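You operate a simulated robot arm through the tools that you are given. There is no shell and no other tool.

The job below is to be done with a simulated two-armed robot. You get a single attempt, and the scene is never put back.

TASK
Set the job card's look and store it as dawn.
Fine: dim and the first colour full up, the second at half; other faders and scenes stay.

It is judged by the outcome, as a careful person would: the job done as asked, and still so three seconds after it is handed in. It fails if anything else is knocked over, pushed out of place, dropped, spilled or broken.

THE ROBOT
Two 7-joint arms with fingered hands on one trunk that stands fixed in place. Base frame: the origin is at the foot of the trunk, x ahead of it, y to its left, z up; the work surface is at about z = 840. Units: mm, degrees, N and s.
The left shoulder is at [50, 214, 869], the right one opposite. With the tool pointing down near the work surface each hand reaches from about 380 to 880 mm from the base axis, measured 20 degrees to its own side. Payload 3 kg a hand.
The tool frame of a hand sits at the grasp point between the pads (the TCP): z along the fingers, y along the line on which they close. The tips reach 26 mm beyond it. The gripper opens to 132 mm; its body begins 73 mm behind the TCP. The gripper is a hand of 3 fingers: y runs from the thumb to the fingers, the wrist lies at [0, 0, -229] in the tool frame, and closing takes about 1.5 s.
Orientation is that of the tool frame in the base frame, as [roll, pitch, yaw] about the fixed x, y, z axes, in that order (R = Rz(yaw) Ry(pitch) Rx(roll)). With the fingers straight down and closing along the base's y, the tool's x points along the base's -x, its y along +y and its z along -z.

THE INTERFACE
- The arms move only by the tool nudge_tool. It takes "left_increments", "right_increments" or both (then of equal length, played together; a hand with none holds still); each is a list of rows, each a list of 2 entries, a list of its own where there are three numbers: the shift along the tool's x, y, z in mm, then the turn, a rotation vector about the tool's x, y, z in degrees. In form: [[[dx, dy, dz], [ax, ay, az]], ...]. A call has 1 to 20 rows; each row shifts and turns the commanded pose from where the row before left it, along the tool's axes as they then stand. "left_hand" and "right_hand" are, for a hand that has rows, the gripper command, from -1 (shut) to 1 (fully open), values between in proportion, set as the call begins (left out, the last holds). Rows are played at 5 a second. More than 50 mm and 8.6 degrees between two rows, or a gripper value outside its range, and nothing of the call is played. A pose out of reach is approached as far as the arm can. The call stops where the force on the tool passes 40 N (or 10 N more than at its start, if that is more) or the arm is blocked; 0.2 s more then pass. Each finger travels about 72 mm/s and halts on what it meets, pressing with about 29 N; the grip force reading is that of the motor and also rises with nothing between the fingers. The clock runs only during rows and for 0.2 s after the last one: add rows that do not move to give the fingers time. It gives the time, the measured TCP pose, the force on the tool (base axes), the opening and the grip force at its end, in the units of the frame above (readings bear some noise), with the torque about the TCP (base axes, N m) and any sound that the robot's microphone picked up.
- Cameras (640 x 400 px; columns grow to the right, rows downward): "scene" is now at [2.7, -72.3, 1506.7]; the picture's right is [-0.79, -0.62, 0.00], its down [-0.41, 0.52, -0.75] and it looks along [0.46, -0.59, -0.66] (base axes); focal length 228 px, centre (320, 200). "left" rides on the left gripper at [-62, 3, -92] in its tool frame; the picture's right is [-0.05, -1.00, 0.00], its down [0.83, -0.04, -0.56] and it looks along [0.55, -0.03, 0.83] (tool axes); focal length 230 px, centre (320, 200). "right" rides on the right gripper at [61, 3, -92] in its tool frame; the picture's right is [-0.05, 1.00, 0.00], its down [-0.83, -0.04, -0.55] and it looks along [-0.55, -0.03, 0.83] (tool axes); focal length 230 px, centre (320, 200). There is no depth. A picture from a camera that has moved, and an enlarged one, comes with that camera's place and axes in the base frame and with its lens. The place of the scene camera against the robot may be out by one fixed shift of up to 12 mm in any direction.
- capture(camera): a new picture of that camera. No time passes.
- finger_targets(finger1, finger2, thumb_bend, hand): sets how far each is bent, from 0 (flat) to 1 (curled in); at 0.3 the hand is open as for a grip, at 0.7 the pads meet at the TCP. One left out holds its place. A second passes; each finger stops where it meets its share of the squeeze, and holds until it gets a number again. A gripper value or a shape takes the hand back. It gives what a move gives, with no picture; readings hold the bend of each and the force on the fingers (four entries, about 0 where the hand has none), thumb and palm.
- preshape(shape, hand): the hand has 3 fingers and takes this shape, open, in about a second: jaw (thumb against the fingers, like two jaws); tri (thumb and two fingers); tip (a fingertip pinch); poke (one finger out to press); point (the index stretched); flat (the hand flat); cup (the hand cupped); fist (a fist). The gripper value then closes the fingers along that shape, each until it touches; the sizes above hold for jaw. It gives what a move gives, with no picture.
- pan_tilt(pan, tilt): turns the head with the scene camera to pan (to the left, within 86 degrees either way) and tilt (down, from -29 to 69), counted from straight ahead of the robot. It gives what a move gives.
- enlarge(camera, box): a new picture of the part [left, top, right, bottom] of that camera's present view, enlarged. No time passes.
- sign_off(): hands the job in; it is judged then, once.

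Places have to be worked out from the pictures, the camera data and where the tool is seen. Open the grippers and draw the arms clear of the work before you hand the job in, unless the task says otherwise.

The tools are called as name(argument=value, ...) on one line, values as JSON. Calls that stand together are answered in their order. nudge_tool: Moves the arms, as the interface text tells. Its arguments: {"type":"object","properties":{"left_increments":{"type":"array","items":{"type":"array"}},"left_hand":{"type":"number"},"right_increments":{"type":"array","items":{"type":"array"}},"right_hand":{"type":"number"}},"required":[]} The other tools are called the same way: preshape (shape, hand) gives the hand a shape; finger_targets (finger1, finger2, thumb_bend, hand) moves the fingers one by one; pan_tilt (pan, tilt) turns the head that bears the scene camera; capture (camera) takes a picture; enlarge (camera, box) takes an enlarged picture of a part of a camera's view; sign_off () hands the job in.

At the start:

```text
time_s: 0.0
left_eef_pos: [629.2, -19.8, 1069.2]
left_orientation: [180.0, 0.1, 151.8]
left_wrist_force: [0.0, 0.3, 0.2]
left_moment: [0.01, -0.03, 0.02]
left_opening: 132.1
left_gripper_force: 0.1
left_shape: jaw
left_bend: [0.3, 0.3, 0.3]
left_finger forces: [0.1, 0.0, 0.1, 0.1, 0.0, 0.0]
right_eef_pos: [475.7, -539.5, 1061.9]
right_orientation: [-180.0, 0.0, 151.9]
right_wrist_force: [-0.3, 0.6, 0.0]
right_moment: [0.03, 0.06, 0.02]
right_opening: 131.9
right_gripper_force: 0.1
right_shape: jaw
right_bend: [0.3, 0.3, 0.3]
right_finger forces: [0.1, 0.0, 0.0, 0.1, 0.0, 0.1]
head pan, tilt (commanded): [-51.9, 41.2]
```

scene: 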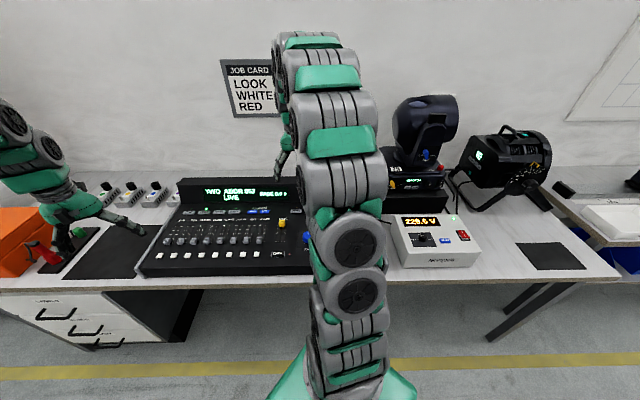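
right: 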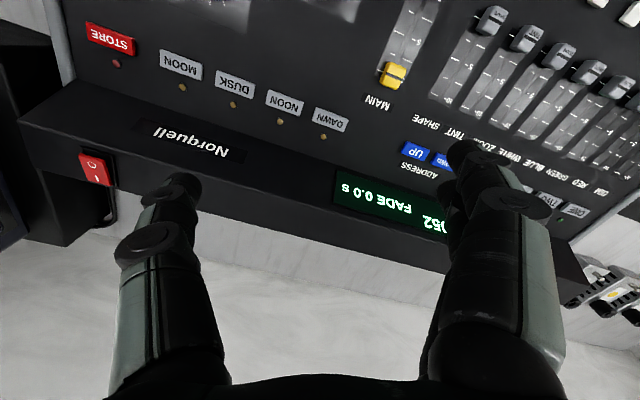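
left: 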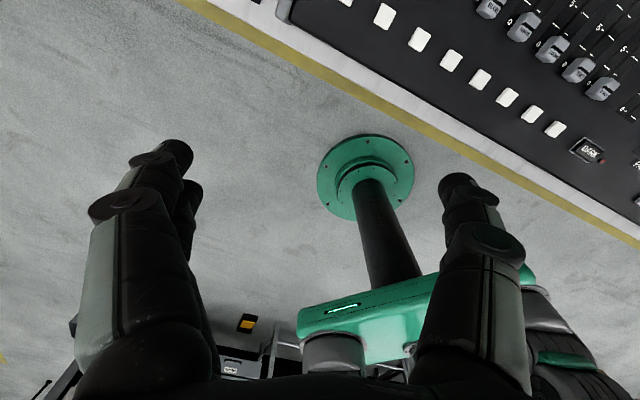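

The pictures show a lighting console ahead and to the right, and a job card on the wall reading something like "LOOK WHITE RED". I'll enlarge the card and the console to read them before moving anything.

enlarge(camera="scene", box=[210, 50, 300, 125])

enlarge(camera="scene", box=[140, 165, 320, 280])

enlarge(camera="right", box=[320, 0, 640, 200])

enlarge(camera="right", box=[40, 0, 460, 260])

enlarge(camera="scene", box=[380, 90, 560, 280])

```text
5.33 times, centred on (255, 88) of scene
camera zoom: at [2.7, -72.3, 1506.7], right [-0.79, -0.62, 0.0], down [-0.41, 0.52, -0.75], along [0.46, -0.59, -0.66], focal length 1214 px, centre (667, 800)
```

zoom: 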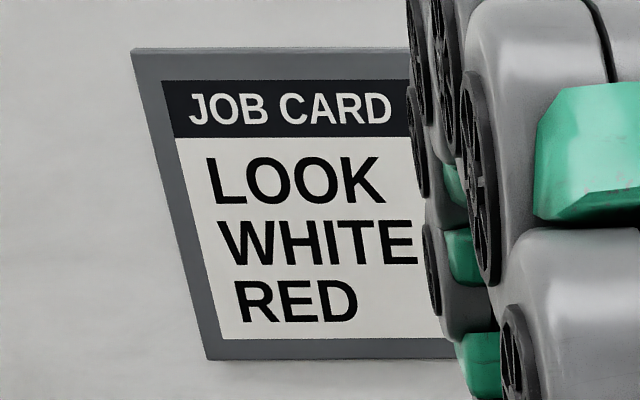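

```text
3.48 times, centred on (230, 222) of scene
camera zoom: at [2.7, -72.3, 1506.7], right [-0.79, -0.62, 0.0], down [-0.41, 0.52, -0.75], along [0.46, -0.59, -0.66], focal length 792 px, centre (633, 122)
```

zoom: 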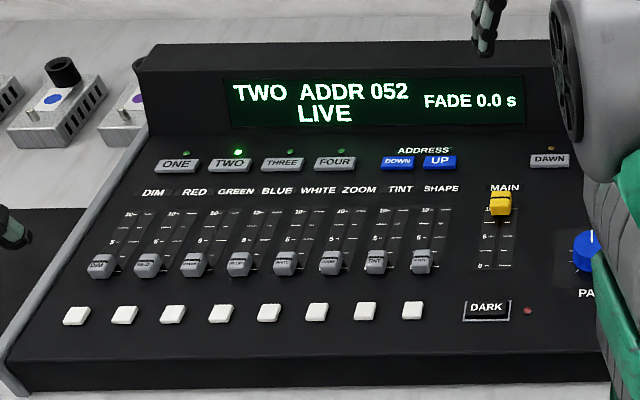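

```text
2.00 times, centred on (480, 100) of right
camera zoom: at [422.2, -508.2, 1155.1], right [0.52, 0.86, 0.0], down [0.71, -0.43, 0.55], along [0.48, -0.29, -0.83], focal length 460 px, centre (0, 400)
```

zoom: 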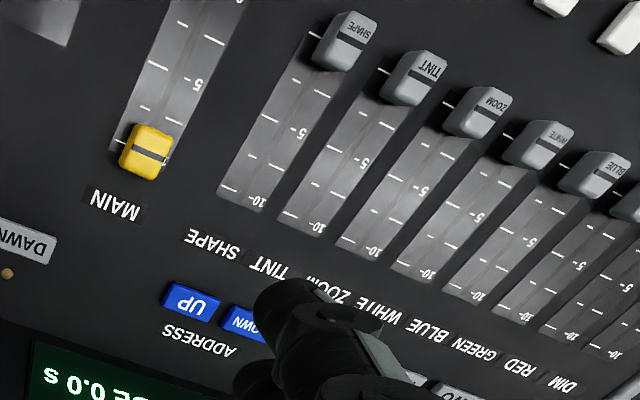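

```text
1.52 times, centred on (250, 130) of right
camera zoom: at [422.2, -508.2, 1155.1], right [0.52, 0.86, 0.0], down [0.71, -0.43, 0.55], along [0.48, -0.29, -0.83], focal length 351 px, centre (427, 307)
```

zoom: 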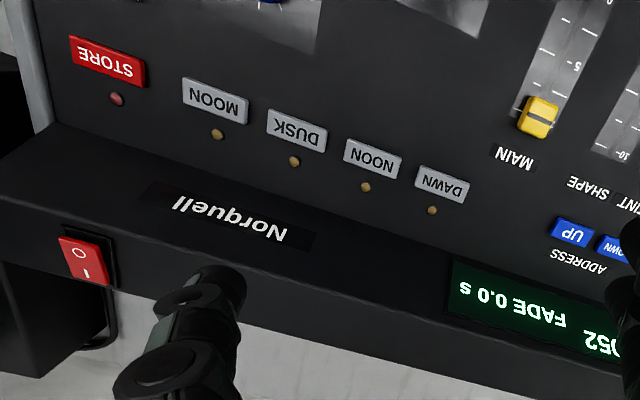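

```text
2.11 times, centred on (470, 185) of scene
camera zoom: at [2.7, -72.3, 1506.7], right [-0.79, -0.62, 0.0], down [-0.41, 0.52, -0.75], along [0.46, -0.59, -0.66], focal length 479 px, centre (4, 232)
```

zoom: 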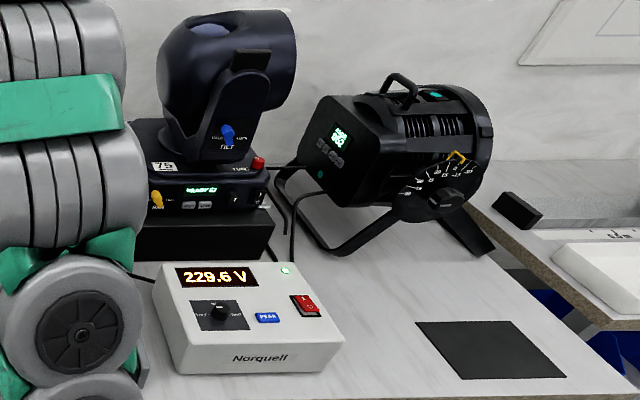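

The card reads LOOK / WHITE / RED, so white should be full, red half and dim full, although the arm may be hiding part of the card. I'll raise and retract the right hand to clear the view, and put both hands into the poke shape to see where the finger sits.

nudge_tool(right_increments=[[[15, -25, -30], [0, 0, 0]], [[15, -25, -30], [0, 0, 0]], [[15, -25, -30], [0, 0, 0]], [[15, -25, -20], [0, 0, 0]], [[15, -25, 0], [0, 0, 0]], [[0, 0, 0], [0, 0, 0]]])

preshape(shape="poke", hand="right")

preshape(shape="poke", hand="left")

capture(camera="scene")

capture(camera="right")

capture(camera="left")

```text
time_s: 1.4
left_eef_pos: [630.1, -19.1, 1070.0]
left_orientation: [180.0, 0.0, 151.8]
left_wrist_force: [0.0, -0.2, 0.2]
left_moment: [0.01, 0.01, 0.0]
left_opening: 131.8
left_gripper_force: 0.0
left_shape: jaw
left_bend: [0.3, 0.3, 0.3]
left_finger forces: [0.0, 0.0, 0.0, 0.1, 0.0, 0.0]
right_eef_pos: [349.6, -615.0, 1173.0]
right_orientation: [180.0, 0.1, 151.9]
right_wrist_force: [0.3, -0.2, -0.1]
right_moment: [-0.03, -0.01, 0.01]
right_opening: 132.1
right_gripper_force: 0.0
right_shape: jaw
right_bend: [0.3, 0.3, 0.3]
right_finger forces: [0.0, 0.1, 0.1, 0.1, 0.0, 0.0]
head pan, tilt (commanded): [-51.9, 41.2]
```

```text
time_s: 2.3
left_eef_pos: [629.0, -18.9, 1069.6]
left_orientation: [-180.0, 0.1, 151.9]
left_wrist_force: [1.1, 0.3, -0.3]
left_moment: [0.02, 0.02, 0.0]
left_opening: 132.1
left_gripper_force: 0.0
left_shape: jaw
left_bend: [0.3, 0.3, 0.3]
left_finger forces: [0.1, 0.1, 0.0, 0.1, 0.1, 0.1]
right_eef_pos: [350.0, -615.4, 1172.7]
right_orientation: [179.9, 0.0, 151.9]
right_wrist_force: [-0.6, 0.6, -0.5]
right_moment: [0.0, -0.01, -0.02]
right_opening: 0.0
right_gripper_force: 0.1
right_shape: poke
right_bend: [1.0, 1.0, 0.45]
right_finger forces: [0.1, 0.1, 0.0, 0.0, 0.1, 0.0]
head pan, tilt (commanded): [-51.9, 41.2]
```

```text
time_s: 3.2
left_eef_pos: [629.3, -17.6, 1070.7]
left_orientation: [179.9, 0.0, 151.7]
left_wrist_force: [-0.8, -0.5, 0.7]
left_moment: [0.03, 0.01, -0.01]
left_opening: 0.2
left_gripper_force: 0.1
left_shape: poke
left_bend: [1.0, 1.0, 0.45]
left_finger forces: [0.0, 0.0, 0.0, 0.0, 0.0, 0.0]
right_eef_pos: [349.2, -615.0, 1173.2]
right_orientation: [-180.0, 0.1, 151.9]
right_wrist_force: [-0.1, -0.3, -1.0]
right_moment: [-0.02, -0.01, 0.0]
right_opening: 0.1
right_gripper_force: 0.1
right_shape: poke
right_bend: [1.0, 1.0, 0.45]
right_finger forces: [0.0, 0.0, 0.0, 0.1, 0.0, 0.0]
head pan, tilt (commanded): [-51.9, 41.2]
```

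```text
taken
camera scene: at [2.7, -72.3, 1506.7], right [-0.79, -0.62, 0.0], down [-0.41, 0.52, -0.75], along [0.46, -0.59, -0.66], focal length 228 px, centre (320, 200)
```

scene: 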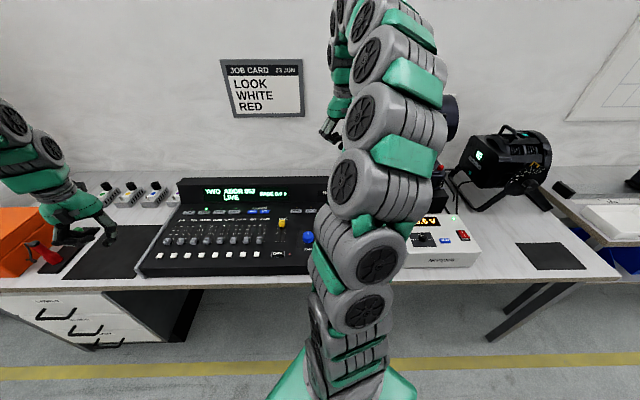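

```text
taken
camera right: at [296.8, -583.1, 1264.8], right [0.52, 0.86, 0.0], down [0.71, -0.43, 0.56], along [0.48, -0.29, -0.83], focal length 230 px, centre (320, 200)
```

right: 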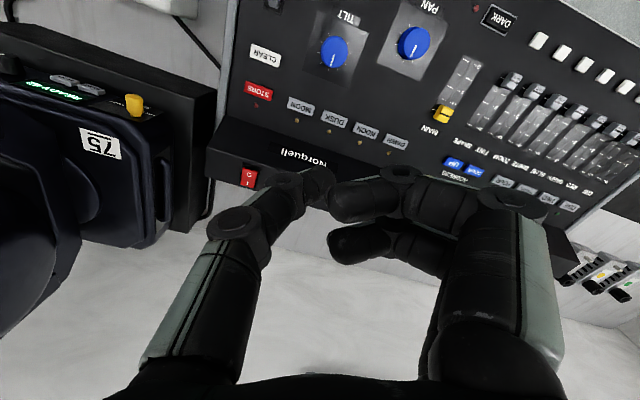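

```text
taken
camera left: at [684.2, -45.4, 1162.0], right [-0.43, -0.91, 0.0], down [-0.75, 0.35, 0.56], along [-0.5, 0.24, -0.83], focal length 230 px, centre (320, 200)
```

left: 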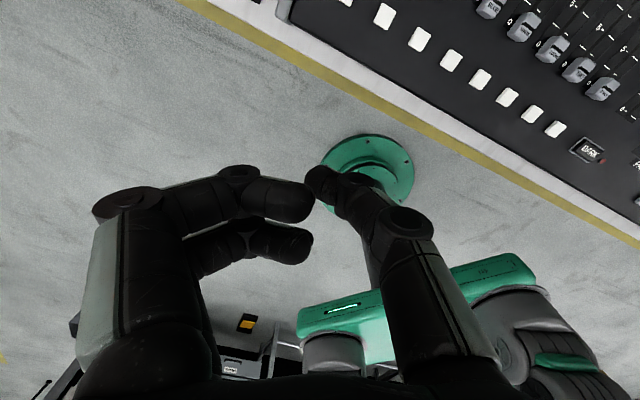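

The card's right part (23 JUN) is now visible with no extra look lines, so it's WHITE then RED. In poke the thumb extends near the TCP axis while the two fingers curl; I'll enlarge to see how far the thumb protrudes and to read the console.

enlarge(camera="scene", box=[30, 190, 130, 260])

enlarge(camera="scene", box=[140, 170, 330, 280])

enlarge(camera="right", box=[430, 0, 640, 220])

enlarge(camera="right", box=[190, 0, 510, 210])

enlarge(camera="scene", box=[210, 45, 320, 125])

```text
5.71 times, centred on (80, 225) of scene
camera zoom: at [2.7, -72.3, 1506.7], right [-0.79, -0.62, 0.0], down [-0.41, 0.52, -0.75], along [0.46, -0.59, -0.66], focal length 1300 px, centre (1691, 57)
```

zoom: 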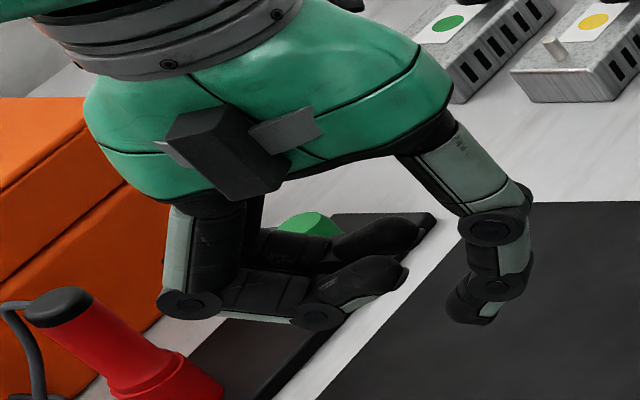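

```text
3.37 times, centred on (235, 225) of scene
camera zoom: at [2.7, -72.3, 1506.7], right [-0.79, -0.62, 0.0], down [-0.41, 0.52, -0.75], along [0.46, -0.59, -0.66], focal length 767 px, centre (606, 116)
```

zoom: 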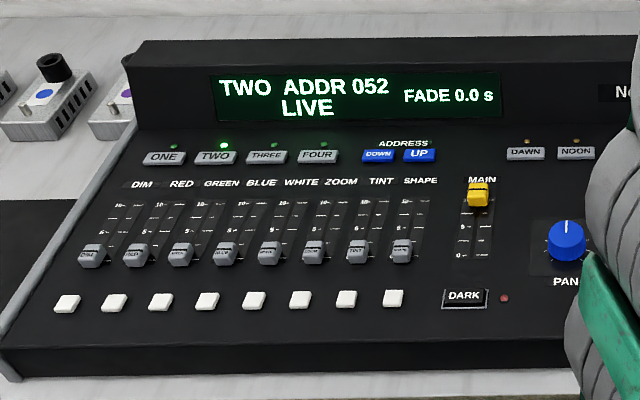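

```text
1.82 times, centred on (535, 110) of right
camera zoom: at [296.8, -583.1, 1264.8], right [0.52, 0.86, 0.0], down [0.71, -0.43, 0.56], along [0.48, -0.29, -0.83], focal length 418 px, centre (-71, 364)
```

zoom: 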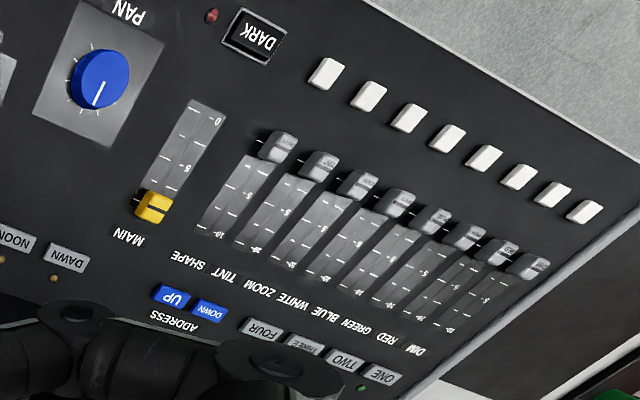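

```text
1.90 times, centred on (350, 105) of right
camera zoom: at [296.8, -583.1, 1264.8], right [0.52, 0.86, 0.0], down [0.71, -0.43, 0.56], along [0.48, -0.29, -0.83], focal length 438 px, centre (263, 381)
```

zoom: 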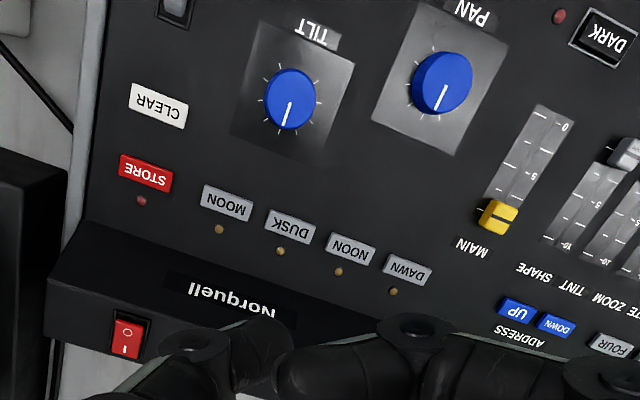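

```text
5.00 times, centred on (265, 85) of scene
camera zoom: at [2.7, -72.3, 1506.7], right [-0.79, -0.62, 0.0], down [-0.41, 0.52, -0.75], along [0.46, -0.59, -0.66], focal length 1138 px, centre (595, 775)
```

zoom: 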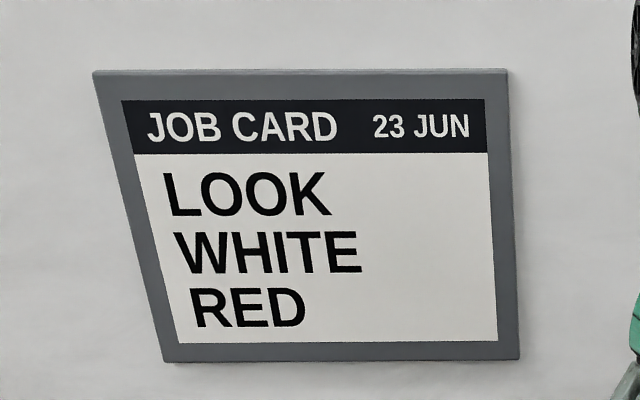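

The scene geometry puts the console's back direction at about -51° in the base frame, with the DIM fader near (745,-140). That is in the right arm's reach but too far for the left. I'll move the left hand well clear, then bring the right hand, yaw-aligned with the console, high above DIM.

nudge_tool(left_increments=[[[34.4, 28.8, -8.3], [0, 0, 0]], [[34.4, 28.8, -8.3], [0, 0, 0]], [[34.4, 28.8, -8.3], [0, 0, 0]], [[34.4, 28.8, -8.3], [0, 0, 0]], [[34.4, 28.8, -8.3], [0, 0, 0]], [[34.4, 28.8, -8.3], [0, 0, 0]], [[0, 0, 0], [0, 0, 0]]])

nudge_tool(right_increments=[[[0, 0, 0], [0, 0, 7.53]], [[0, 0, 0], [0, 0, 7.53]], [[0, 0, 0], [0, 0, 7.54]], [[12.4, 43, 0], [0, 0, 0]], [[12.4, 43, 0], [0, 0, 0]], [[12.4, 43, 0], [0, 0, 0]], [[12.4, 43, 0], [0, 0, 0]], [[12.4, 43, 0], [0, 0, 0]], [[12.4, 43, 10], [0, 0, 0]], [[12.4, 43, 10], [0, 0, 0]], [[12.4, 43, 10], [0, 0, 0]], [[12.4, 43, 10], [0, 0, 0]], [[12.4, 43, 15], [0, 0, 0]], [[12.4, 43, 15], [0, 0, 0]], [[12.4, 43, 15], [0, 0, 0]], [[12.4, 43, 15], [0, 0, 0]], [[12.4, 43, 15], [0, 0, 0]], [[0, 0, 0], [0, 0, 0]]])

capture(camera="scene")

capture(camera="right")

```text
time_s: 4.8
left_eef_pos: [529.6, 230.4, 1119.5]
left_orientation: [180.0, 0.1, 151.8]
left_wrist_force: [0.3, 0.1, 0.6]
left_moment: [0.02, 0.0, 0.0]
left_opening: 0.0
left_gripper_force: 0.2
left_shape: poke
left_bend: [1.0, 1.0, 0.45]
left_finger forces: [0.1, 0.0, 0.0, 0.0, 0.0, 0.1]
right_eef_pos: [349.8, -616.1, 1172.9]
right_orientation: [-180.0, 0.0, 151.9]
right_wrist_force: [0.9, 0.1, 0.4]
right_moment: [0.01, 0.0, 0.01]
right_opening: 0.1
right_gripper_force: 0.0
right_shape: poke
right_bend: [1.0, 1.0, 0.45]
right_finger forces: [0.0, 0.0, 0.0, 0.1, 0.0, 0.1]
head pan, tilt (commanded): [-51.9, 41.2]
```

```text
time_s: 8.6
left_eef_pos: [529.5, 230.5, 1120.1]
left_orientation: [180.0, 0.0, 151.9]
left_wrist_force: [0.2, -0.5, 0.2]
left_moment: [-0.02, 0.02, 0.02]
left_opening: 0.0
left_gripper_force: 0.0
left_shape: poke
left_bend: [1.0, 1.0, 0.45]
left_finger forces: [0.1, 0.1, 0.0, 0.0, 0.0, 0.1]
right_eef_pos: [706.2, -98.3, 1057.0]
right_orientation: [-179.9, 0.0, 129.3]
right_wrist_force: [-0.5, 0.4, 0.3]
right_moment: [0.01, -0.01, 0.03]
right_opening: 0.2
right_gripper_force: 0.0
right_shape: poke
right_bend: [1.0, 1.0, 0.45]
right_finger forces: [0.1, 0.0, 0.0, 0.0, 0.0, 0.1]
head pan, tilt (commanded): [-51.9, 41.2]
```

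```text
taken
camera scene: at [2.7, -72.3, 1506.7], right [-0.79, -0.62, 0.0], down [-0.41, 0.52, -0.75], along [0.46, -0.59, -0.66], focal length 228 px, centre (320, 200)
```

scene: 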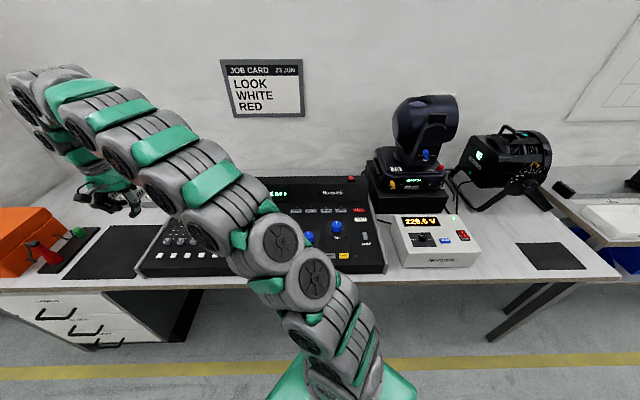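

```text
taken
camera right: at [669.7, -48.5, 1150.0], right [0.81, 0.59, 0.0], down [0.49, -0.67, 0.55], along [0.33, -0.45, -0.83], focal length 230 px, centre (320, 200)
```

right: 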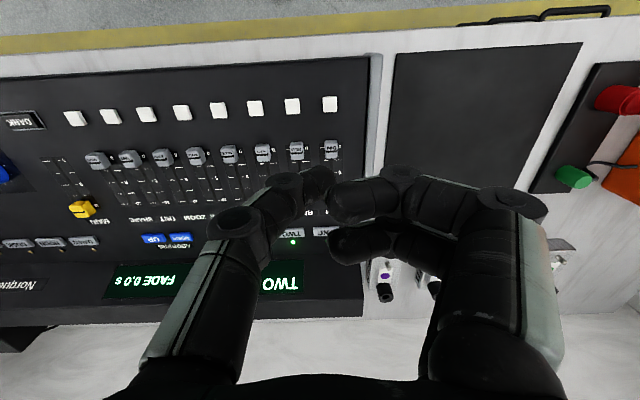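

The wrist camera now looks squarely over the console; the arm hides the faders from the scene camera, so I'll rely on this view. I'll enlarge it to measure the cap positions accurately.

enlarge(camera="right", box=[200, 80, 380, 200])

enlarge(camera="right", box=[40, 80, 240, 300])

capture(camera="left")

```text
3.33 times, centred on (290, 140) of right
camera zoom: at [669.7, -48.5, 1150.0], right [0.81, 0.59, 0.0], down [0.49, -0.67, 0.55], along [0.33, -0.45, -0.83], focal length 767 px, centre (420, 400)
```

zoom: 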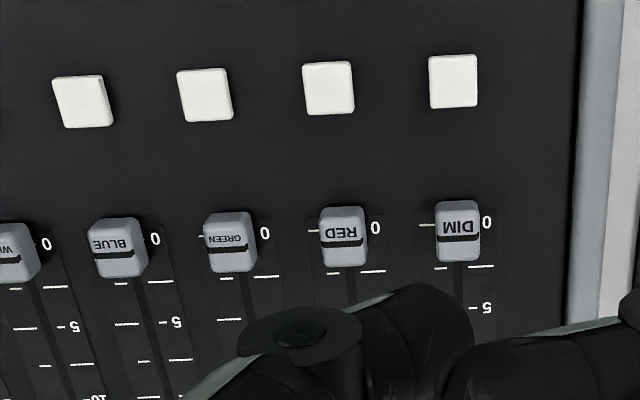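

```text
1.82 times, centred on (140, 190) of right
camera zoom: at [669.7, -48.5, 1150.0], right [0.81, 0.59, 0.0], down [0.49, -0.67, 0.55], along [0.33, -0.45, -0.83], focal length 418 px, centre (647, 218)
```

zoom: 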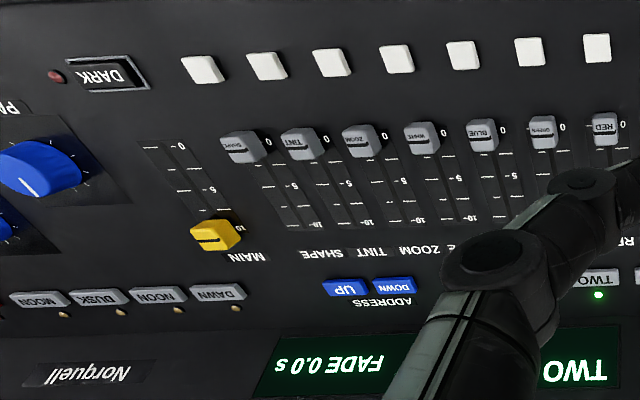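

```text
taken
camera left: at [583.2, 204.0, 1212.0], right [-0.43, -0.9, 0.0], down [-0.75, 0.35, 0.56], along [-0.5, 0.24, -0.83], focal length 230 px, centre (320, 200)
```

left: 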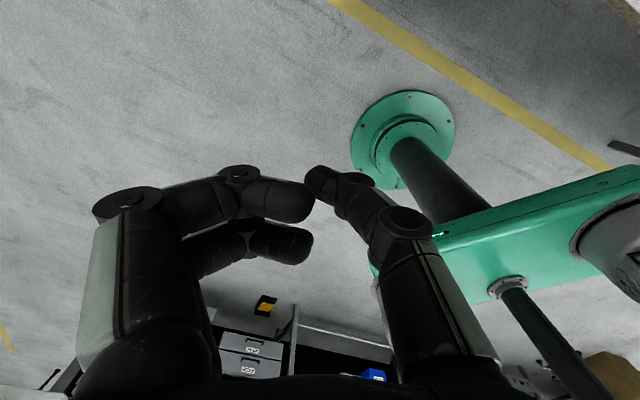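

DIM's cap is about 17 mm wide and sits near (748,-131). I'll come down to TCP z≈950 with the thumb about 30 mm in front of the cap, well above the panel, and measure again for height.

nudge_tool(right_increments=[[[-7.4, 3.6, 20], [0, 0, 0]], [[-7.4, 3.6, 25], [0, 0, 0]], [[-7.4, 3.6, 25], [0, 0, 0]], [[0, 0, 25], [0, 0, 0]], [[0, 0, 12], [0, 0, 0]], [[0, 0, 0], [0, 0, 0]]])

capture(camera="right")

enlarge(camera="right", box=[200, 50, 420, 230])

capture(camera="scene")

```text
time_s: 10.0
left_eef_pos: [529.1, 230.7, 1119.6]
left_orientation: [-180.0, 0.0, 151.9]
left_wrist_force: [0.1, -0.5, -0.1]
left_moment: [-0.01, -0.01, -0.01]
left_opening: 0.0
left_gripper_force: 0.1
left_shape: poke
left_bend: [1.0, 1.0, 0.45]
left_finger forces: [0.0, 0.1, 0.0, 0.1, 0.1, 0.0]
right_eef_pos: [730.3, -109.4, 950.3]
right_orientation: [179.9, 0.0, 129.4]
right_wrist_force: [-0.7, 0.0, -0.3]
right_moment: [-0.02, -0.01, 0.0]
right_opening: 0.0
right_gripper_force: 0.1
right_shape: poke
right_bend: [1.0, 1.0, 0.45]
right_finger forces: [0.1, 0.1, 0.1, 0.0, 0.1, 0.0]
head pan, tilt (commanded): [-51.9, 41.2]
```

```text
taken
camera right: at [691.6, -59.8, 1043.0], right [0.81, 0.59, 0.0], down [0.49, -0.67, 0.55], along [0.33, -0.45, -0.83], focal length 230 px, centre (320, 200)
```

right: 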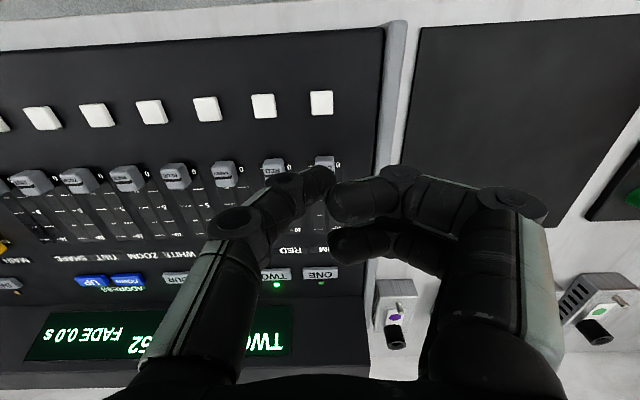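

```text
2.22 times, centred on (310, 140) of right
camera zoom: at [691.6, -59.8, 1043.0], right [0.81, 0.59, 0.0], down [0.49, -0.67, 0.55], along [0.33, -0.45, -0.83], focal length 511 px, centre (342, 333)
```

zoom: 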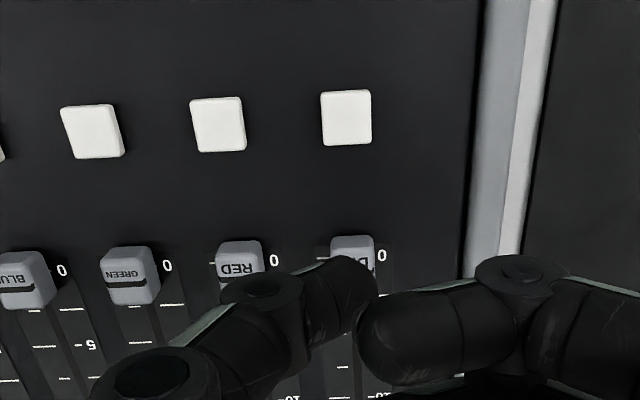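

```text
taken
camera scene: at [2.7, -72.3, 1506.7], right [-0.79, -0.62, 0.0], down [-0.41, 0.52, -0.75], along [0.46, -0.59, -0.66], focal length 228 px, centre (320, 200)
```

scene: 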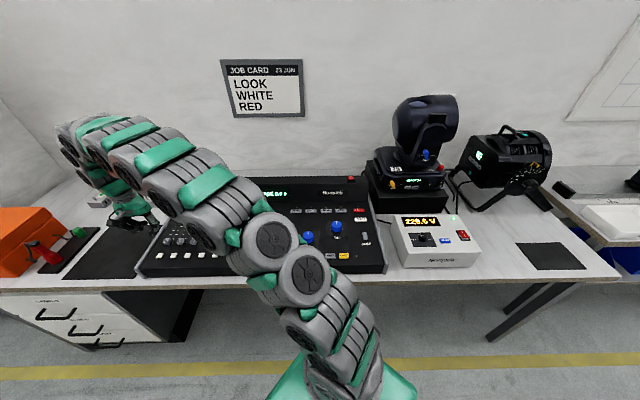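

Comparing button spacing in the two views puts the panel near z≈840, and the thumb is laterally aligned about 33 mm in front of DIM's cap. I'll come down to TCP z≈895 and look again.

nudge_tool(right_increments=[[[0, 0, 20], [0, 0, 0]], [[0, 0, 20], [0, 0, 0]], [[0, 0, 15], [0, 0, 0]], [[0, 0, 0], [0, 0, 0]]])

capture(camera="right")

enlarge(camera="right", box=[200, 90, 420, 230])

enlarge(camera="scene", box=[110, 160, 230, 270])

```text
time_s: 11.0
left_eef_pos: [528.6, 232.0, 1119.2]
left_orientation: [-180.0, 0.0, 151.8]
left_wrist_force: [0.1, -1.3, -0.3]
left_moment: [-0.01, -0.04, -0.01]
left_opening: 0.2
left_gripper_force: 0.2
left_shape: poke
left_bend: [1.0, 1.0, 0.45]
left_finger forces: [0.0, 0.0, 0.1, 0.1, 0.1, 0.0]
right_eef_pos: [728.6, -110.4, 895.8]
right_orientation: [180.0, 0.0, 129.2]
right_wrist_force: [0.7, -0.4, -0.1]
right_moment: [0.02, 0.02, 0.02]
right_opening: 0.0
right_gripper_force: 0.1
right_shape: poke
right_bend: [1.0, 1.0, 0.45]
right_finger forces: [0.0, 0.0, 0.0, 0.0, 0.0, 0.0]
head pan, tilt (commanded): [-51.9, 41.2]
```

```text
taken
camera right: at [691.7, -60.1, 988.3], right [0.81, 0.59, 0.0], down [0.49, -0.67, 0.56], along [0.33, -0.45, -0.83], focal length 230 px, centre (320, 200)
```

right: 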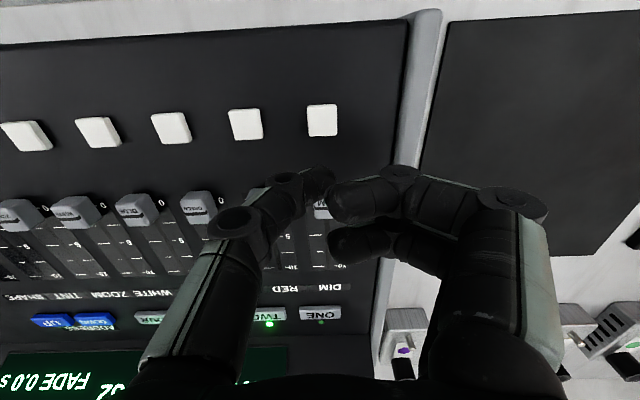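

```text
2.86 times, centred on (310, 160) of right
camera zoom: at [691.7, -60.1, 988.3], right [0.81, 0.59, 0.0], down [0.49, -0.67, 0.56], along [0.33, -0.45, -0.83], focal length 657 px, centre (349, 314)
```

zoom: 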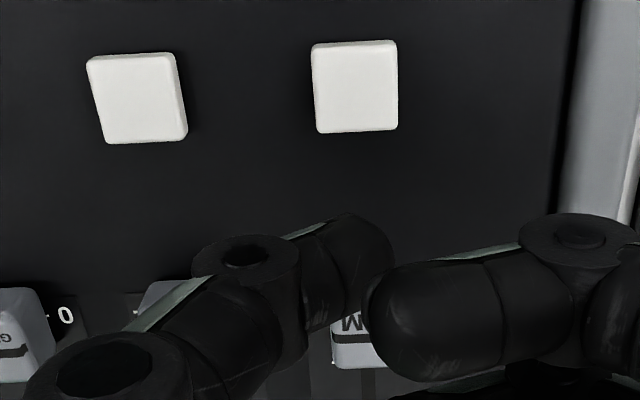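

```text
3.64 times, centred on (170, 215) of scene
camera zoom: at [2.7, -72.3, 1506.7], right [-0.79, -0.62, 0.0], down [-0.41, 0.52, -0.75], along [0.46, -0.59, -0.66], focal length 828 px, centre (866, 146)
```

zoom: 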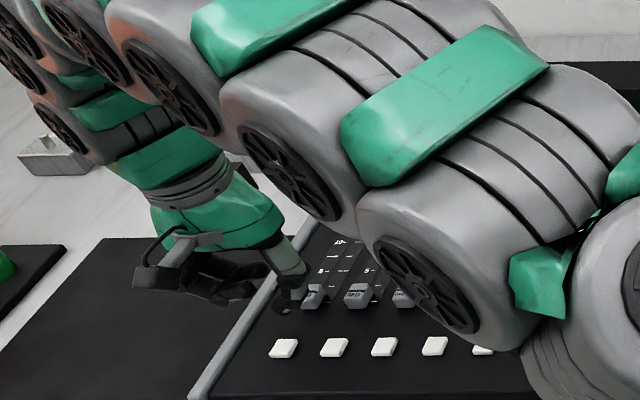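

The thumb tip lies between DIM's white button and its cap, aligned within about 2 mm. I'll descend in small steps to put the tip beside the cap, watching the force.

nudge_tool(right_increments=[[[-2, 1.5, 8], [0, 0, 0]], [[0, 0, 6], [0, 0, 0]], [[0, 0, 4], [0, 0, 0]], [[0, 0, 3], [0, 0, 0]], [[0, 0, 0], [0, 0, 0]]])

enlarge(camera="right", box=[200, 90, 420, 230])

enlarge(camera="scene", box=[150, 210, 230, 265])

```text
time_s: 12.2
left_eef_pos: [530.2, 229.5, 1119.3]
left_orientation: [-180.0, 0.0, 151.9]
left_wrist_force: [0.9, -0.1, -0.6]
left_moment: [-0.02, -0.01, -0.04]
left_opening: 0.0
left_gripper_force: 0.1
left_shape: poke
left_bend: [1.0, 1.0, 0.45]
left_finger forces: [0.0, 0.0, 0.0, 0.1, 0.1, 0.1]
right_eef_pos: [730.7, -111.6, 875.0]
right_orientation: [-180.0, 0.0, 129.3]
right_wrist_force: [0.2, -0.4, 0.4]
right_moment: [0.01, 0.02, 0.0]
right_opening: 0.0
right_gripper_force: 0.1
right_shape: poke
right_bend: [1.0, 1.0, 0.45]
right_finger forces: [0.1, 0.1, 0.0, 0.1, 0.0, 0.0]
head pan, tilt (commanded): [-51.9, 41.2]
```

```text
2.86 times, centred on (310, 160) of right
camera zoom: at [693.9, -60.7, 967.2], right [0.81, 0.59, 0.0], down [0.49, -0.67, 0.55], along [0.33, -0.45, -0.83], focal length 657 px, centre (349, 314)
```

zoom: 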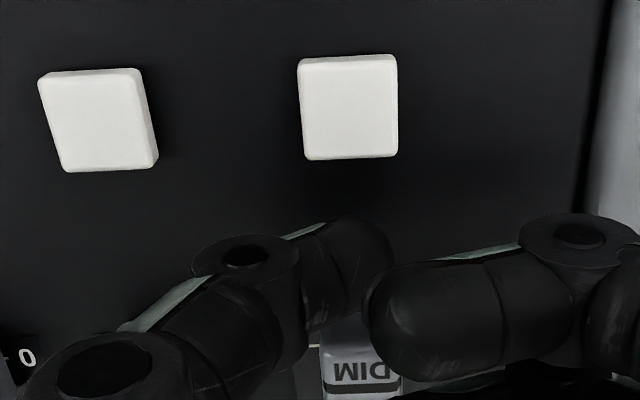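

```text
7.27 times, centred on (190, 238) of scene
camera zoom: at [2.7, -72.3, 1506.7], right [-0.79, -0.62, 0.0], down [-0.41, 0.52, -0.75], along [0.46, -0.59, -0.66], focal length 1655 px, centre (1266, -73)
```

zoom: 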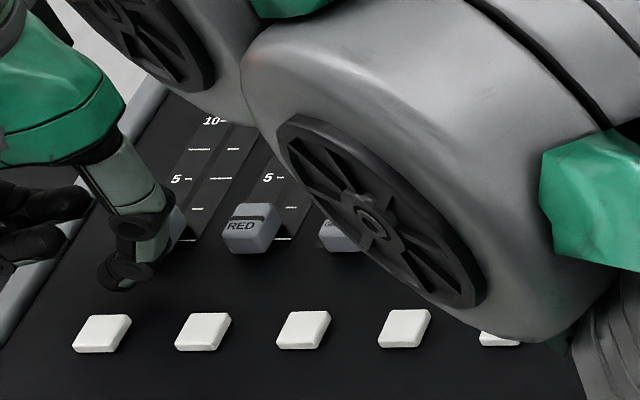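

No contact yet, with the tip at about z≈850. I'll lower it a further 5 mm, then push DIM backwards along the slot in 4 mm steps with the force check on.

nudge_tool(right_increments=[[[0, 0, 2], [0, 0, 0]], [[0, 0, 2], [0, 0, 0]], [[0, 0, 1], [0, 0, 0]], [[0, 0, 0], [0, 0, 0]]])

enlarge(camera="right", box=[200, 90, 420, 230])

enlarge(camera="scene", box=[150, 210, 230, 265])

```text
time_s: 13.2
left_eef_pos: [528.8, 229.9, 1119.0]
left_orientation: [180.0, -0.1, 151.8]
left_wrist_force: [-0.4, 0.4, -0.5]
left_moment: [-0.02, -0.02, -0.01]
left_opening: 0.0
left_gripper_force: 0.0
left_shape: poke
left_bend: [1.0, 1.0, 0.45]
left_finger forces: [0.0, 0.0, 0.0, 0.0, 0.0, 0.0]
right_eef_pos: [731.4, -111.6, 870.1]
right_orientation: [-180.0, 0.0, 129.3]
right_wrist_force: [0.2, -0.4, -0.4]
right_moment: [0.0, 0.03, 0.01]
right_opening: 0.2
right_gripper_force: 0.1
right_shape: poke
right_bend: [1.0, 1.0, 0.45]
right_finger forces: [0.0, 0.1, 0.0, 0.0, 0.0, 0.1]
head pan, tilt (commanded): [-51.9, 41.2]
```

```text
2.86 times, centred on (310, 160) of right
camera zoom: at [694.3, -60.9, 962.2], right [0.81, 0.59, 0.0], down [0.49, -0.67, 0.55], along [0.33, -0.45, -0.83], focal length 657 px, centre (349, 314)
```

zoom: 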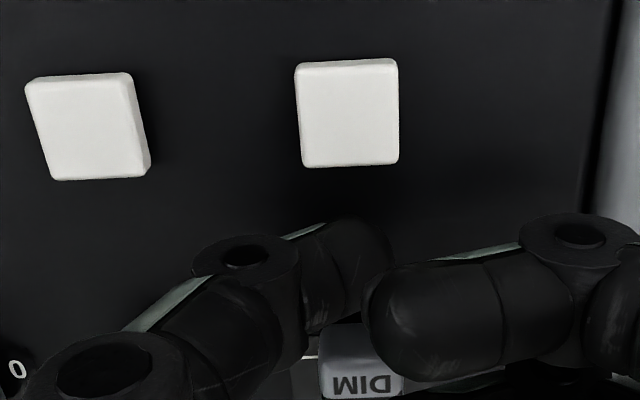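

```text
7.27 times, centred on (190, 238) of scene
camera zoom: at [2.7, -72.3, 1506.7], right [-0.79, -0.62, 0.0], down [-0.41, 0.52, -0.75], along [0.46, -0.59, -0.66], focal length 1655 px, centre (1266, -73)
```

zoom: 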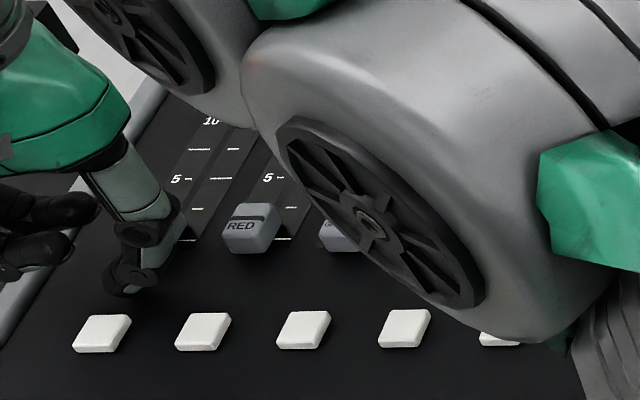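

No contact with the panel, and the thumb sits between the white button and the DIM cap. I'll push backwards (tool −x) by 20 mm in small rows and check.

nudge_tool(right_increments=[[[-4, 0, 0], [0, 0, 0]], [[-4, 0, 0], [0, 0, 0]], [[-4, 0, 0], [0, 0, 0]], [[-4, 0, 0], [0, 0, 0]], [[-4, 0, 0], [0, 0, 0]], [[0, 0, 0], [0, 0, 0]]])

enlarge(camera="right", box=[200, 90, 420, 230])

enlarge(camera="scene", box=[150, 210, 230, 265])

```text
time_s: 14.6
left_eef_pos: [528.2, 231.2, 1119.7]
left_orientation: [-180.0, 0.0, 151.8]
left_wrist_force: [-0.4, 0.6, -0.1]
left_moment: [-0.04, -0.03, 0.03]
left_opening: 0.1
left_gripper_force: 0.0
left_shape: poke
left_bend: [1.0, 1.0, 0.45]
left_finger forces: [0.0, 0.0, 0.1, 0.0, 0.1, 0.0]
right_eef_pos: [743.6, -127.6, 869.4]
right_orientation: [-180.0, 0.1, 129.3]
right_wrist_force: [-0.7, 0.0, 0.1]
right_moment: [-0.05, 0.02, 0.0]
right_opening: 0.0
right_gripper_force: 0.1
right_shape: poke
right_bend: [1.0, 1.0, 0.45]
right_finger forces: [0.1, 0.0, 0.0, 0.0, 0.0, 0.0]
head pan, tilt (commanded): [-51.9, 41.2]
```

```text
2.86 times, centred on (310, 160) of right
camera zoom: at [707.3, -76.5, 962.3], right [0.81, 0.59, 0.0], down [0.49, -0.67, 0.56], along [0.33, -0.45, -0.83], focal length 657 px, centre (349, 314)
```

zoom: 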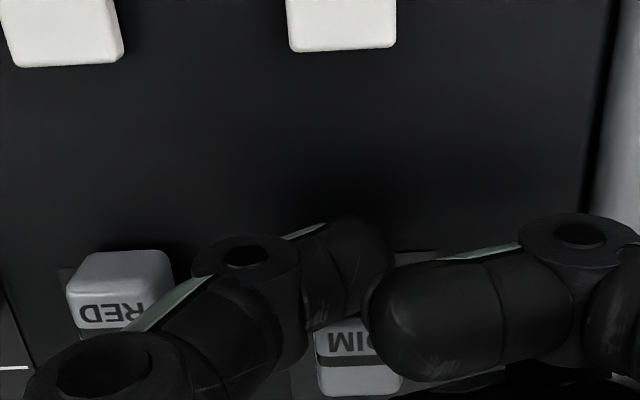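

```text
7.27 times, centred on (190, 238) of scene
camera zoom: at [2.7, -72.3, 1506.7], right [-0.79, -0.62, 0.0], down [-0.41, 0.52, -0.75], along [0.46, -0.59, -0.66], focal length 1655 px, centre (1266, -73)
```

zoom: 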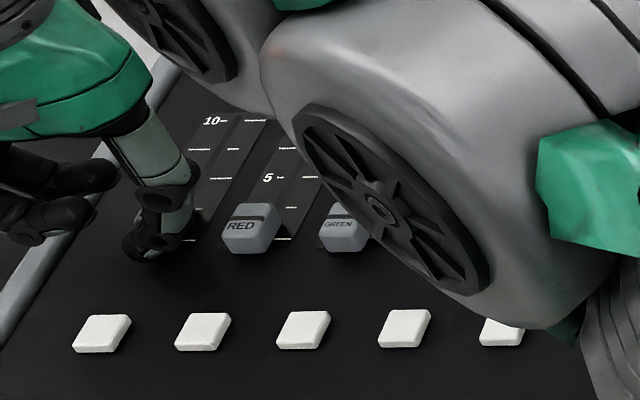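

DIM's cap has moved about 7 mm off zero compared with RED's, with almost no force. I'll keep pushing 44 mm back in 4 mm steps and check.

nudge_tool(right_increments=[[[-4, 0, 0], [0, 0, 0]], [[-4, 0, 0], [0, 0, 0]], [[-4, 0, 0], [0, 0, 0]], [[-4, 0, 0], [0, 0, 0]], [[-4, 0, 0], [0, 0, 0]], [[-4, 0, 0], [0, 0, 0]], [[-4, 0, 0], [0, 0, 0]], [[-4, 0, 0], [0, 0, 0]], [[-4, 0, 0], [0, 0, 0]], [[-4, 0, 0], [0, 0, 0]], [[-4, 0, 0], [0, 0, 0]], [[0, 0, 0], [0, 0, 0]]])

capture(camera="right")

enlarge(camera="right", box=[200, 90, 420, 230])

enlarge(camera="scene", box=[150, 190, 250, 265])

```text
time_s: 17.2
left_eef_pos: [528.7, 231.2, 1119.8]
left_orientation: [-179.9, 0.0, 151.7]
left_wrist_force: [0.6, 0.0, 0.2]
left_moment: [-0.04, -0.01, -0.02]
left_opening: 0.0
left_gripper_force: 0.0
left_shape: poke
left_bend: [1.0, 1.0, 0.45]
left_finger forces: [0.0, 0.1, 0.0, 0.1, 0.0, 0.1]
right_eef_pos: [770.2, -160.9, 869.5]
right_orientation: [179.9, 0.0, 129.3]
right_wrist_force: [0.7, 0.7, 0.2]
right_moment: [0.03, -0.02, -0.01]
right_opening: 0.0
right_gripper_force: 0.0
right_shape: poke
right_bend: [1.0, 1.0, 0.45]
right_finger forces: [0.1, 0.1, 0.0, 0.0, 0.0, 0.0]
head pan, tilt (commanded): [-51.9, 41.2]
```

```text
taken
camera right: at [734.6, -110.4, 961.9], right [0.81, 0.59, 0.0], down [0.49, -0.67, 0.55], along [0.33, -0.45, -0.83], focal length 230 px, centre (320, 200)
```

right: 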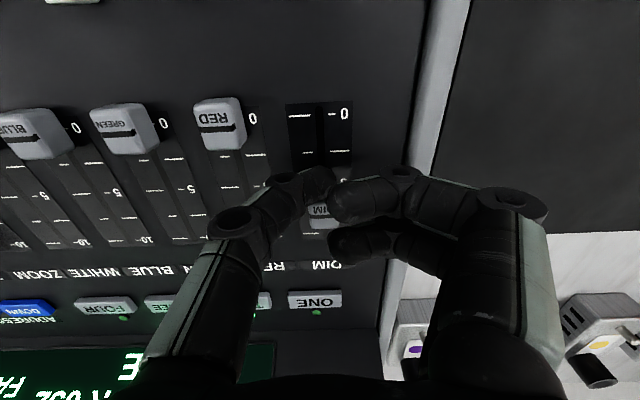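

```text
2.86 times, centred on (310, 160) of right
camera zoom: at [734.6, -110.4, 961.9], right [0.81, 0.59, 0.0], down [0.49, -0.67, 0.55], along [0.33, -0.45, -0.83], focal length 657 px, centre (349, 314)
```

zoom: 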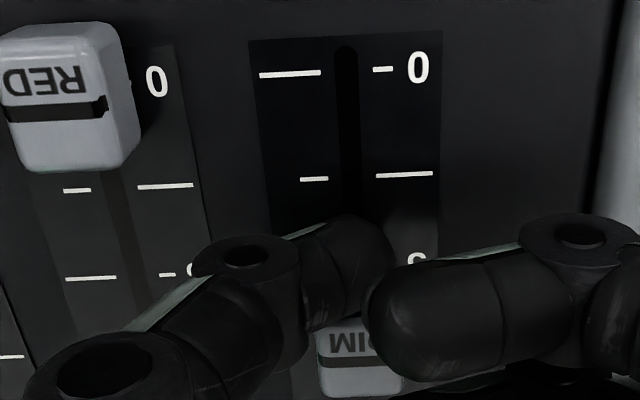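

```text
5.33 times, centred on (200, 228) of scene
camera zoom: at [2.7, -72.3, 1506.7], right [-0.79, -0.62, 0.0], down [-0.41, 0.52, -0.75], along [0.46, -0.59, -0.66], focal length 1214 px, centre (960, 53)
```

zoom: 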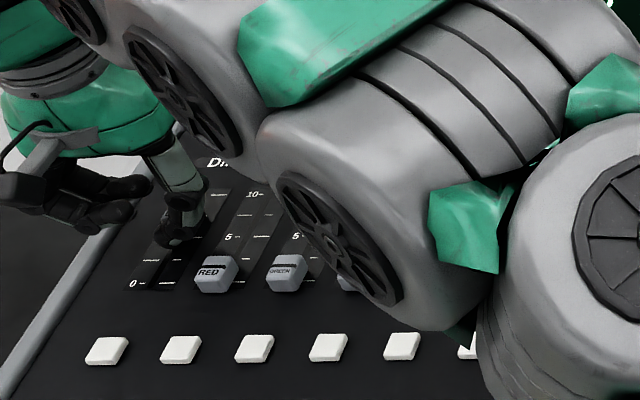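

The scale marks show a throw of about 80 mm (0→2.5 is roughly 20 mm), and DIM is now near 6.4. I'll push another 24 mm, then creep to the end stop.

nudge_tool(right_increments=[[[-4, 0, 0], [0, 0, 0]], [[-4, 0, 0], [0, 0, 0]], [[-4, 0, 0], [0, 0, 0]], [[-4, 0, 0], [0, 0, 0]], [[-4, 0, 0], [0, 0, 0]], [[-4, 0, 0], [0, 0, 0]], [[0, 0, 0], [0, 0, 0]]])

capture(camera="right")

enlarge(camera="right", box=[200, 90, 420, 230])

```text
time_s: 18.8
left_eef_pos: [528.7, 231.0, 1119.3]
left_orientation: [-179.9, 0.0, 151.8]
left_wrist_force: [-0.2, -0.2, 0.0]
left_moment: [-0.03, 0.0, -0.01]
left_opening: 0.0
left_gripper_force: 0.1
left_shape: poke
left_bend: [1.0, 1.0, 0.45]
left_finger forces: [0.0, 0.0, 0.0, 0.1, 0.0, 0.1]
right_eef_pos: [787.0, -180.2, 869.3]
right_orientation: [179.9, 0.0, 129.3]
right_wrist_force: [-0.2, 0.0, 0.4]
right_moment: [0.0, 0.01, -0.02]
right_opening: 0.0
right_gripper_force: 0.0
right_shape: poke
right_bend: [1.0, 1.0, 0.45]
right_finger forces: [0.0, 0.0, 0.1, 0.0, 0.1, 0.0]
head pan, tilt (commanded): [-51.9, 41.2]
```

```text
taken
camera right: at [749.6, -129.2, 961.9], right [0.81, 0.59, 0.0], down [0.49, -0.67, 0.55], along [0.33, -0.45, -0.83], focal length 230 px, centre (320, 200)
```

right: 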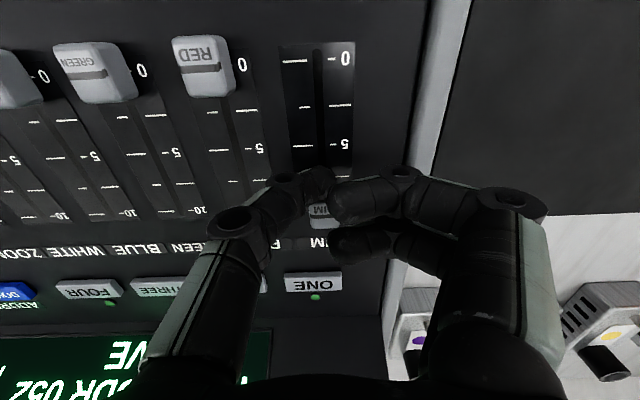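

```text
2.86 times, centred on (310, 160) of right
camera zoom: at [749.6, -129.2, 961.9], right [0.81, 0.59, 0.0], down [0.49, -0.67, 0.55], along [0.33, -0.45, -0.83], focal length 657 px, centre (349, 314)
```

zoom: 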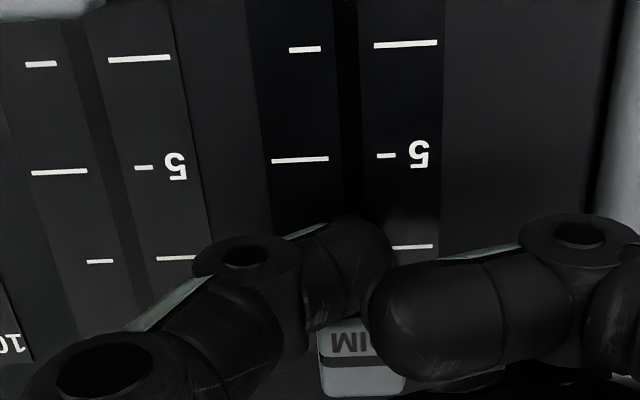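

DIM is now at about 9.4, so roughly 4–5 mm remain to the stop. I'll creep forward in 1–1.5 mm steps and look for a rise in force.

nudge_tool(right_increments=[[[-1.5, 0, 0], [0, 0, 0]], [[-1.5, 0, 0], [0, 0, 0]], [[-1, 0, 0], [0, 0, 0]], [[0, 0, 0], [0, 0, 0]]])

nudge_tool(right_increments=[[[-1, 0, 0], [0, 0, 0]], [[0, 0, 0], [0, 0, 0]]])

nudge_tool(right_increments=[[[-1, 0, 0], [0, 0, 0]], [[0, 0, 0], [0, 0, 0]]])

enlarge(camera="right", box=[200, 90, 420, 230])

```text
time_s: 19.8
left_eef_pos: [529.0, 230.3, 1119.8]
left_orientation: [-180.0, -0.1, 151.7]
left_wrist_force: [0.2, 0.0, -0.2]
left_moment: [0.0, 0.02, -0.01]
left_opening: 0.0
left_gripper_force: 0.0
left_shape: poke
left_bend: [1.0, 1.0, 0.45]
left_finger forces: [0.0, 0.0, 0.1, 0.1, 0.0, 0.0]
right_eef_pos: [788.5, -182.8, 870.1]
right_orientation: [-180.0, 0.0, 129.3]
right_wrist_force: [0.0, 1.0, 0.1]
right_moment: [-0.03, -0.01, 0.0]
right_opening: 0.1
right_gripper_force: 0.1
right_shape: poke
right_bend: [1.0, 1.0, 0.45]
right_finger forces: [0.1, 0.0, 0.1, 0.0, 0.4, 0.0]
head pan, tilt (commanded): [-51.9, 41.2]
```

```text
time_s: 20.4
left_eef_pos: [528.0, 230.1, 1120.0]
left_orientation: [-180.0, -0.1, 151.8]
left_wrist_force: [-1.0, 0.6, -0.5]
left_moment: [0.01, 0.01, 0.0]
left_opening: 0.2
left_gripper_force: 0.1
left_shape: poke
left_bend: [1.0, 1.0, 0.45]
left_finger forces: [0.0, 0.0, 0.1, 0.0, 0.1, 0.0]
right_eef_pos: [789.3, -183.1, 869.5]
right_orientation: [180.0, 0.1, 129.2]
right_wrist_force: [-1.6, 0.6, -0.3]
right_moment: [0.01, 0.05, -0.01]
right_opening: 0.0
right_gripper_force: 0.0
right_shape: poke
right_bend: [1.0, 1.0, 0.45]
right_finger forces: [0.1, 0.0, 0.1, 0.0, 1.6, 0.1]
head pan, tilt (commanded): [-51.9, 41.2]
```

```text
time_s: 21.0
left_eef_pos: [527.7, 230.1, 1119.8]
left_orientation: [-180.0, -0.1, 151.7]
left_wrist_force: [-0.9, 0.3, 0.7]
left_moment: [-0.04, 0.01, 0.0]
left_opening: 0.0
left_gripper_force: 0.2
left_shape: poke
left_bend: [1.0, 1.0, 0.45]
left_finger forces: [0.0, 0.1, 0.1, 0.0, 0.0, 0.0]
right_eef_pos: [789.4, -183.9, 869.3]
right_orientation: [180.0, 0.0, 129.3]
right_wrist_force: [-3.1, 3.3, -0.1]
right_moment: [0.04, 0.04, 0.0]
right_opening: 0.0
right_gripper_force: 0.0
right_shape: poke
right_bend: [1.0, 1.0, 0.45]
right_finger forces: [0.0, 0.0, 0.1, 0.1, 3.2, 0.0]
head pan, tilt (commanded): [-51.9, 41.2]
```

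```text
2.86 times, centred on (310, 160) of right
camera zoom: at [753.7, -133.5, 962.1], right [0.81, 0.59, 0.0], down [0.49, -0.67, 0.55], along [0.33, -0.45, -0.83], focal length 657 px, centre (349, 314)
```

zoom: 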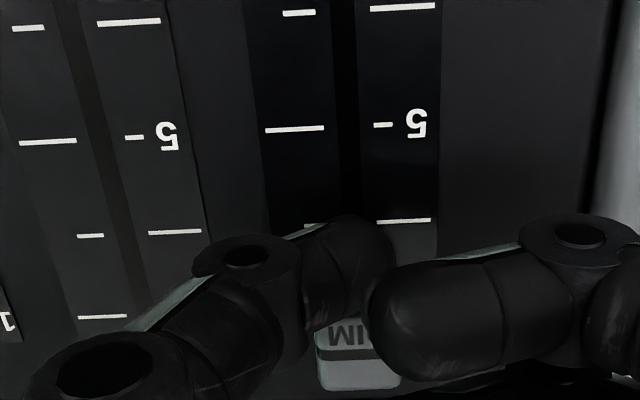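

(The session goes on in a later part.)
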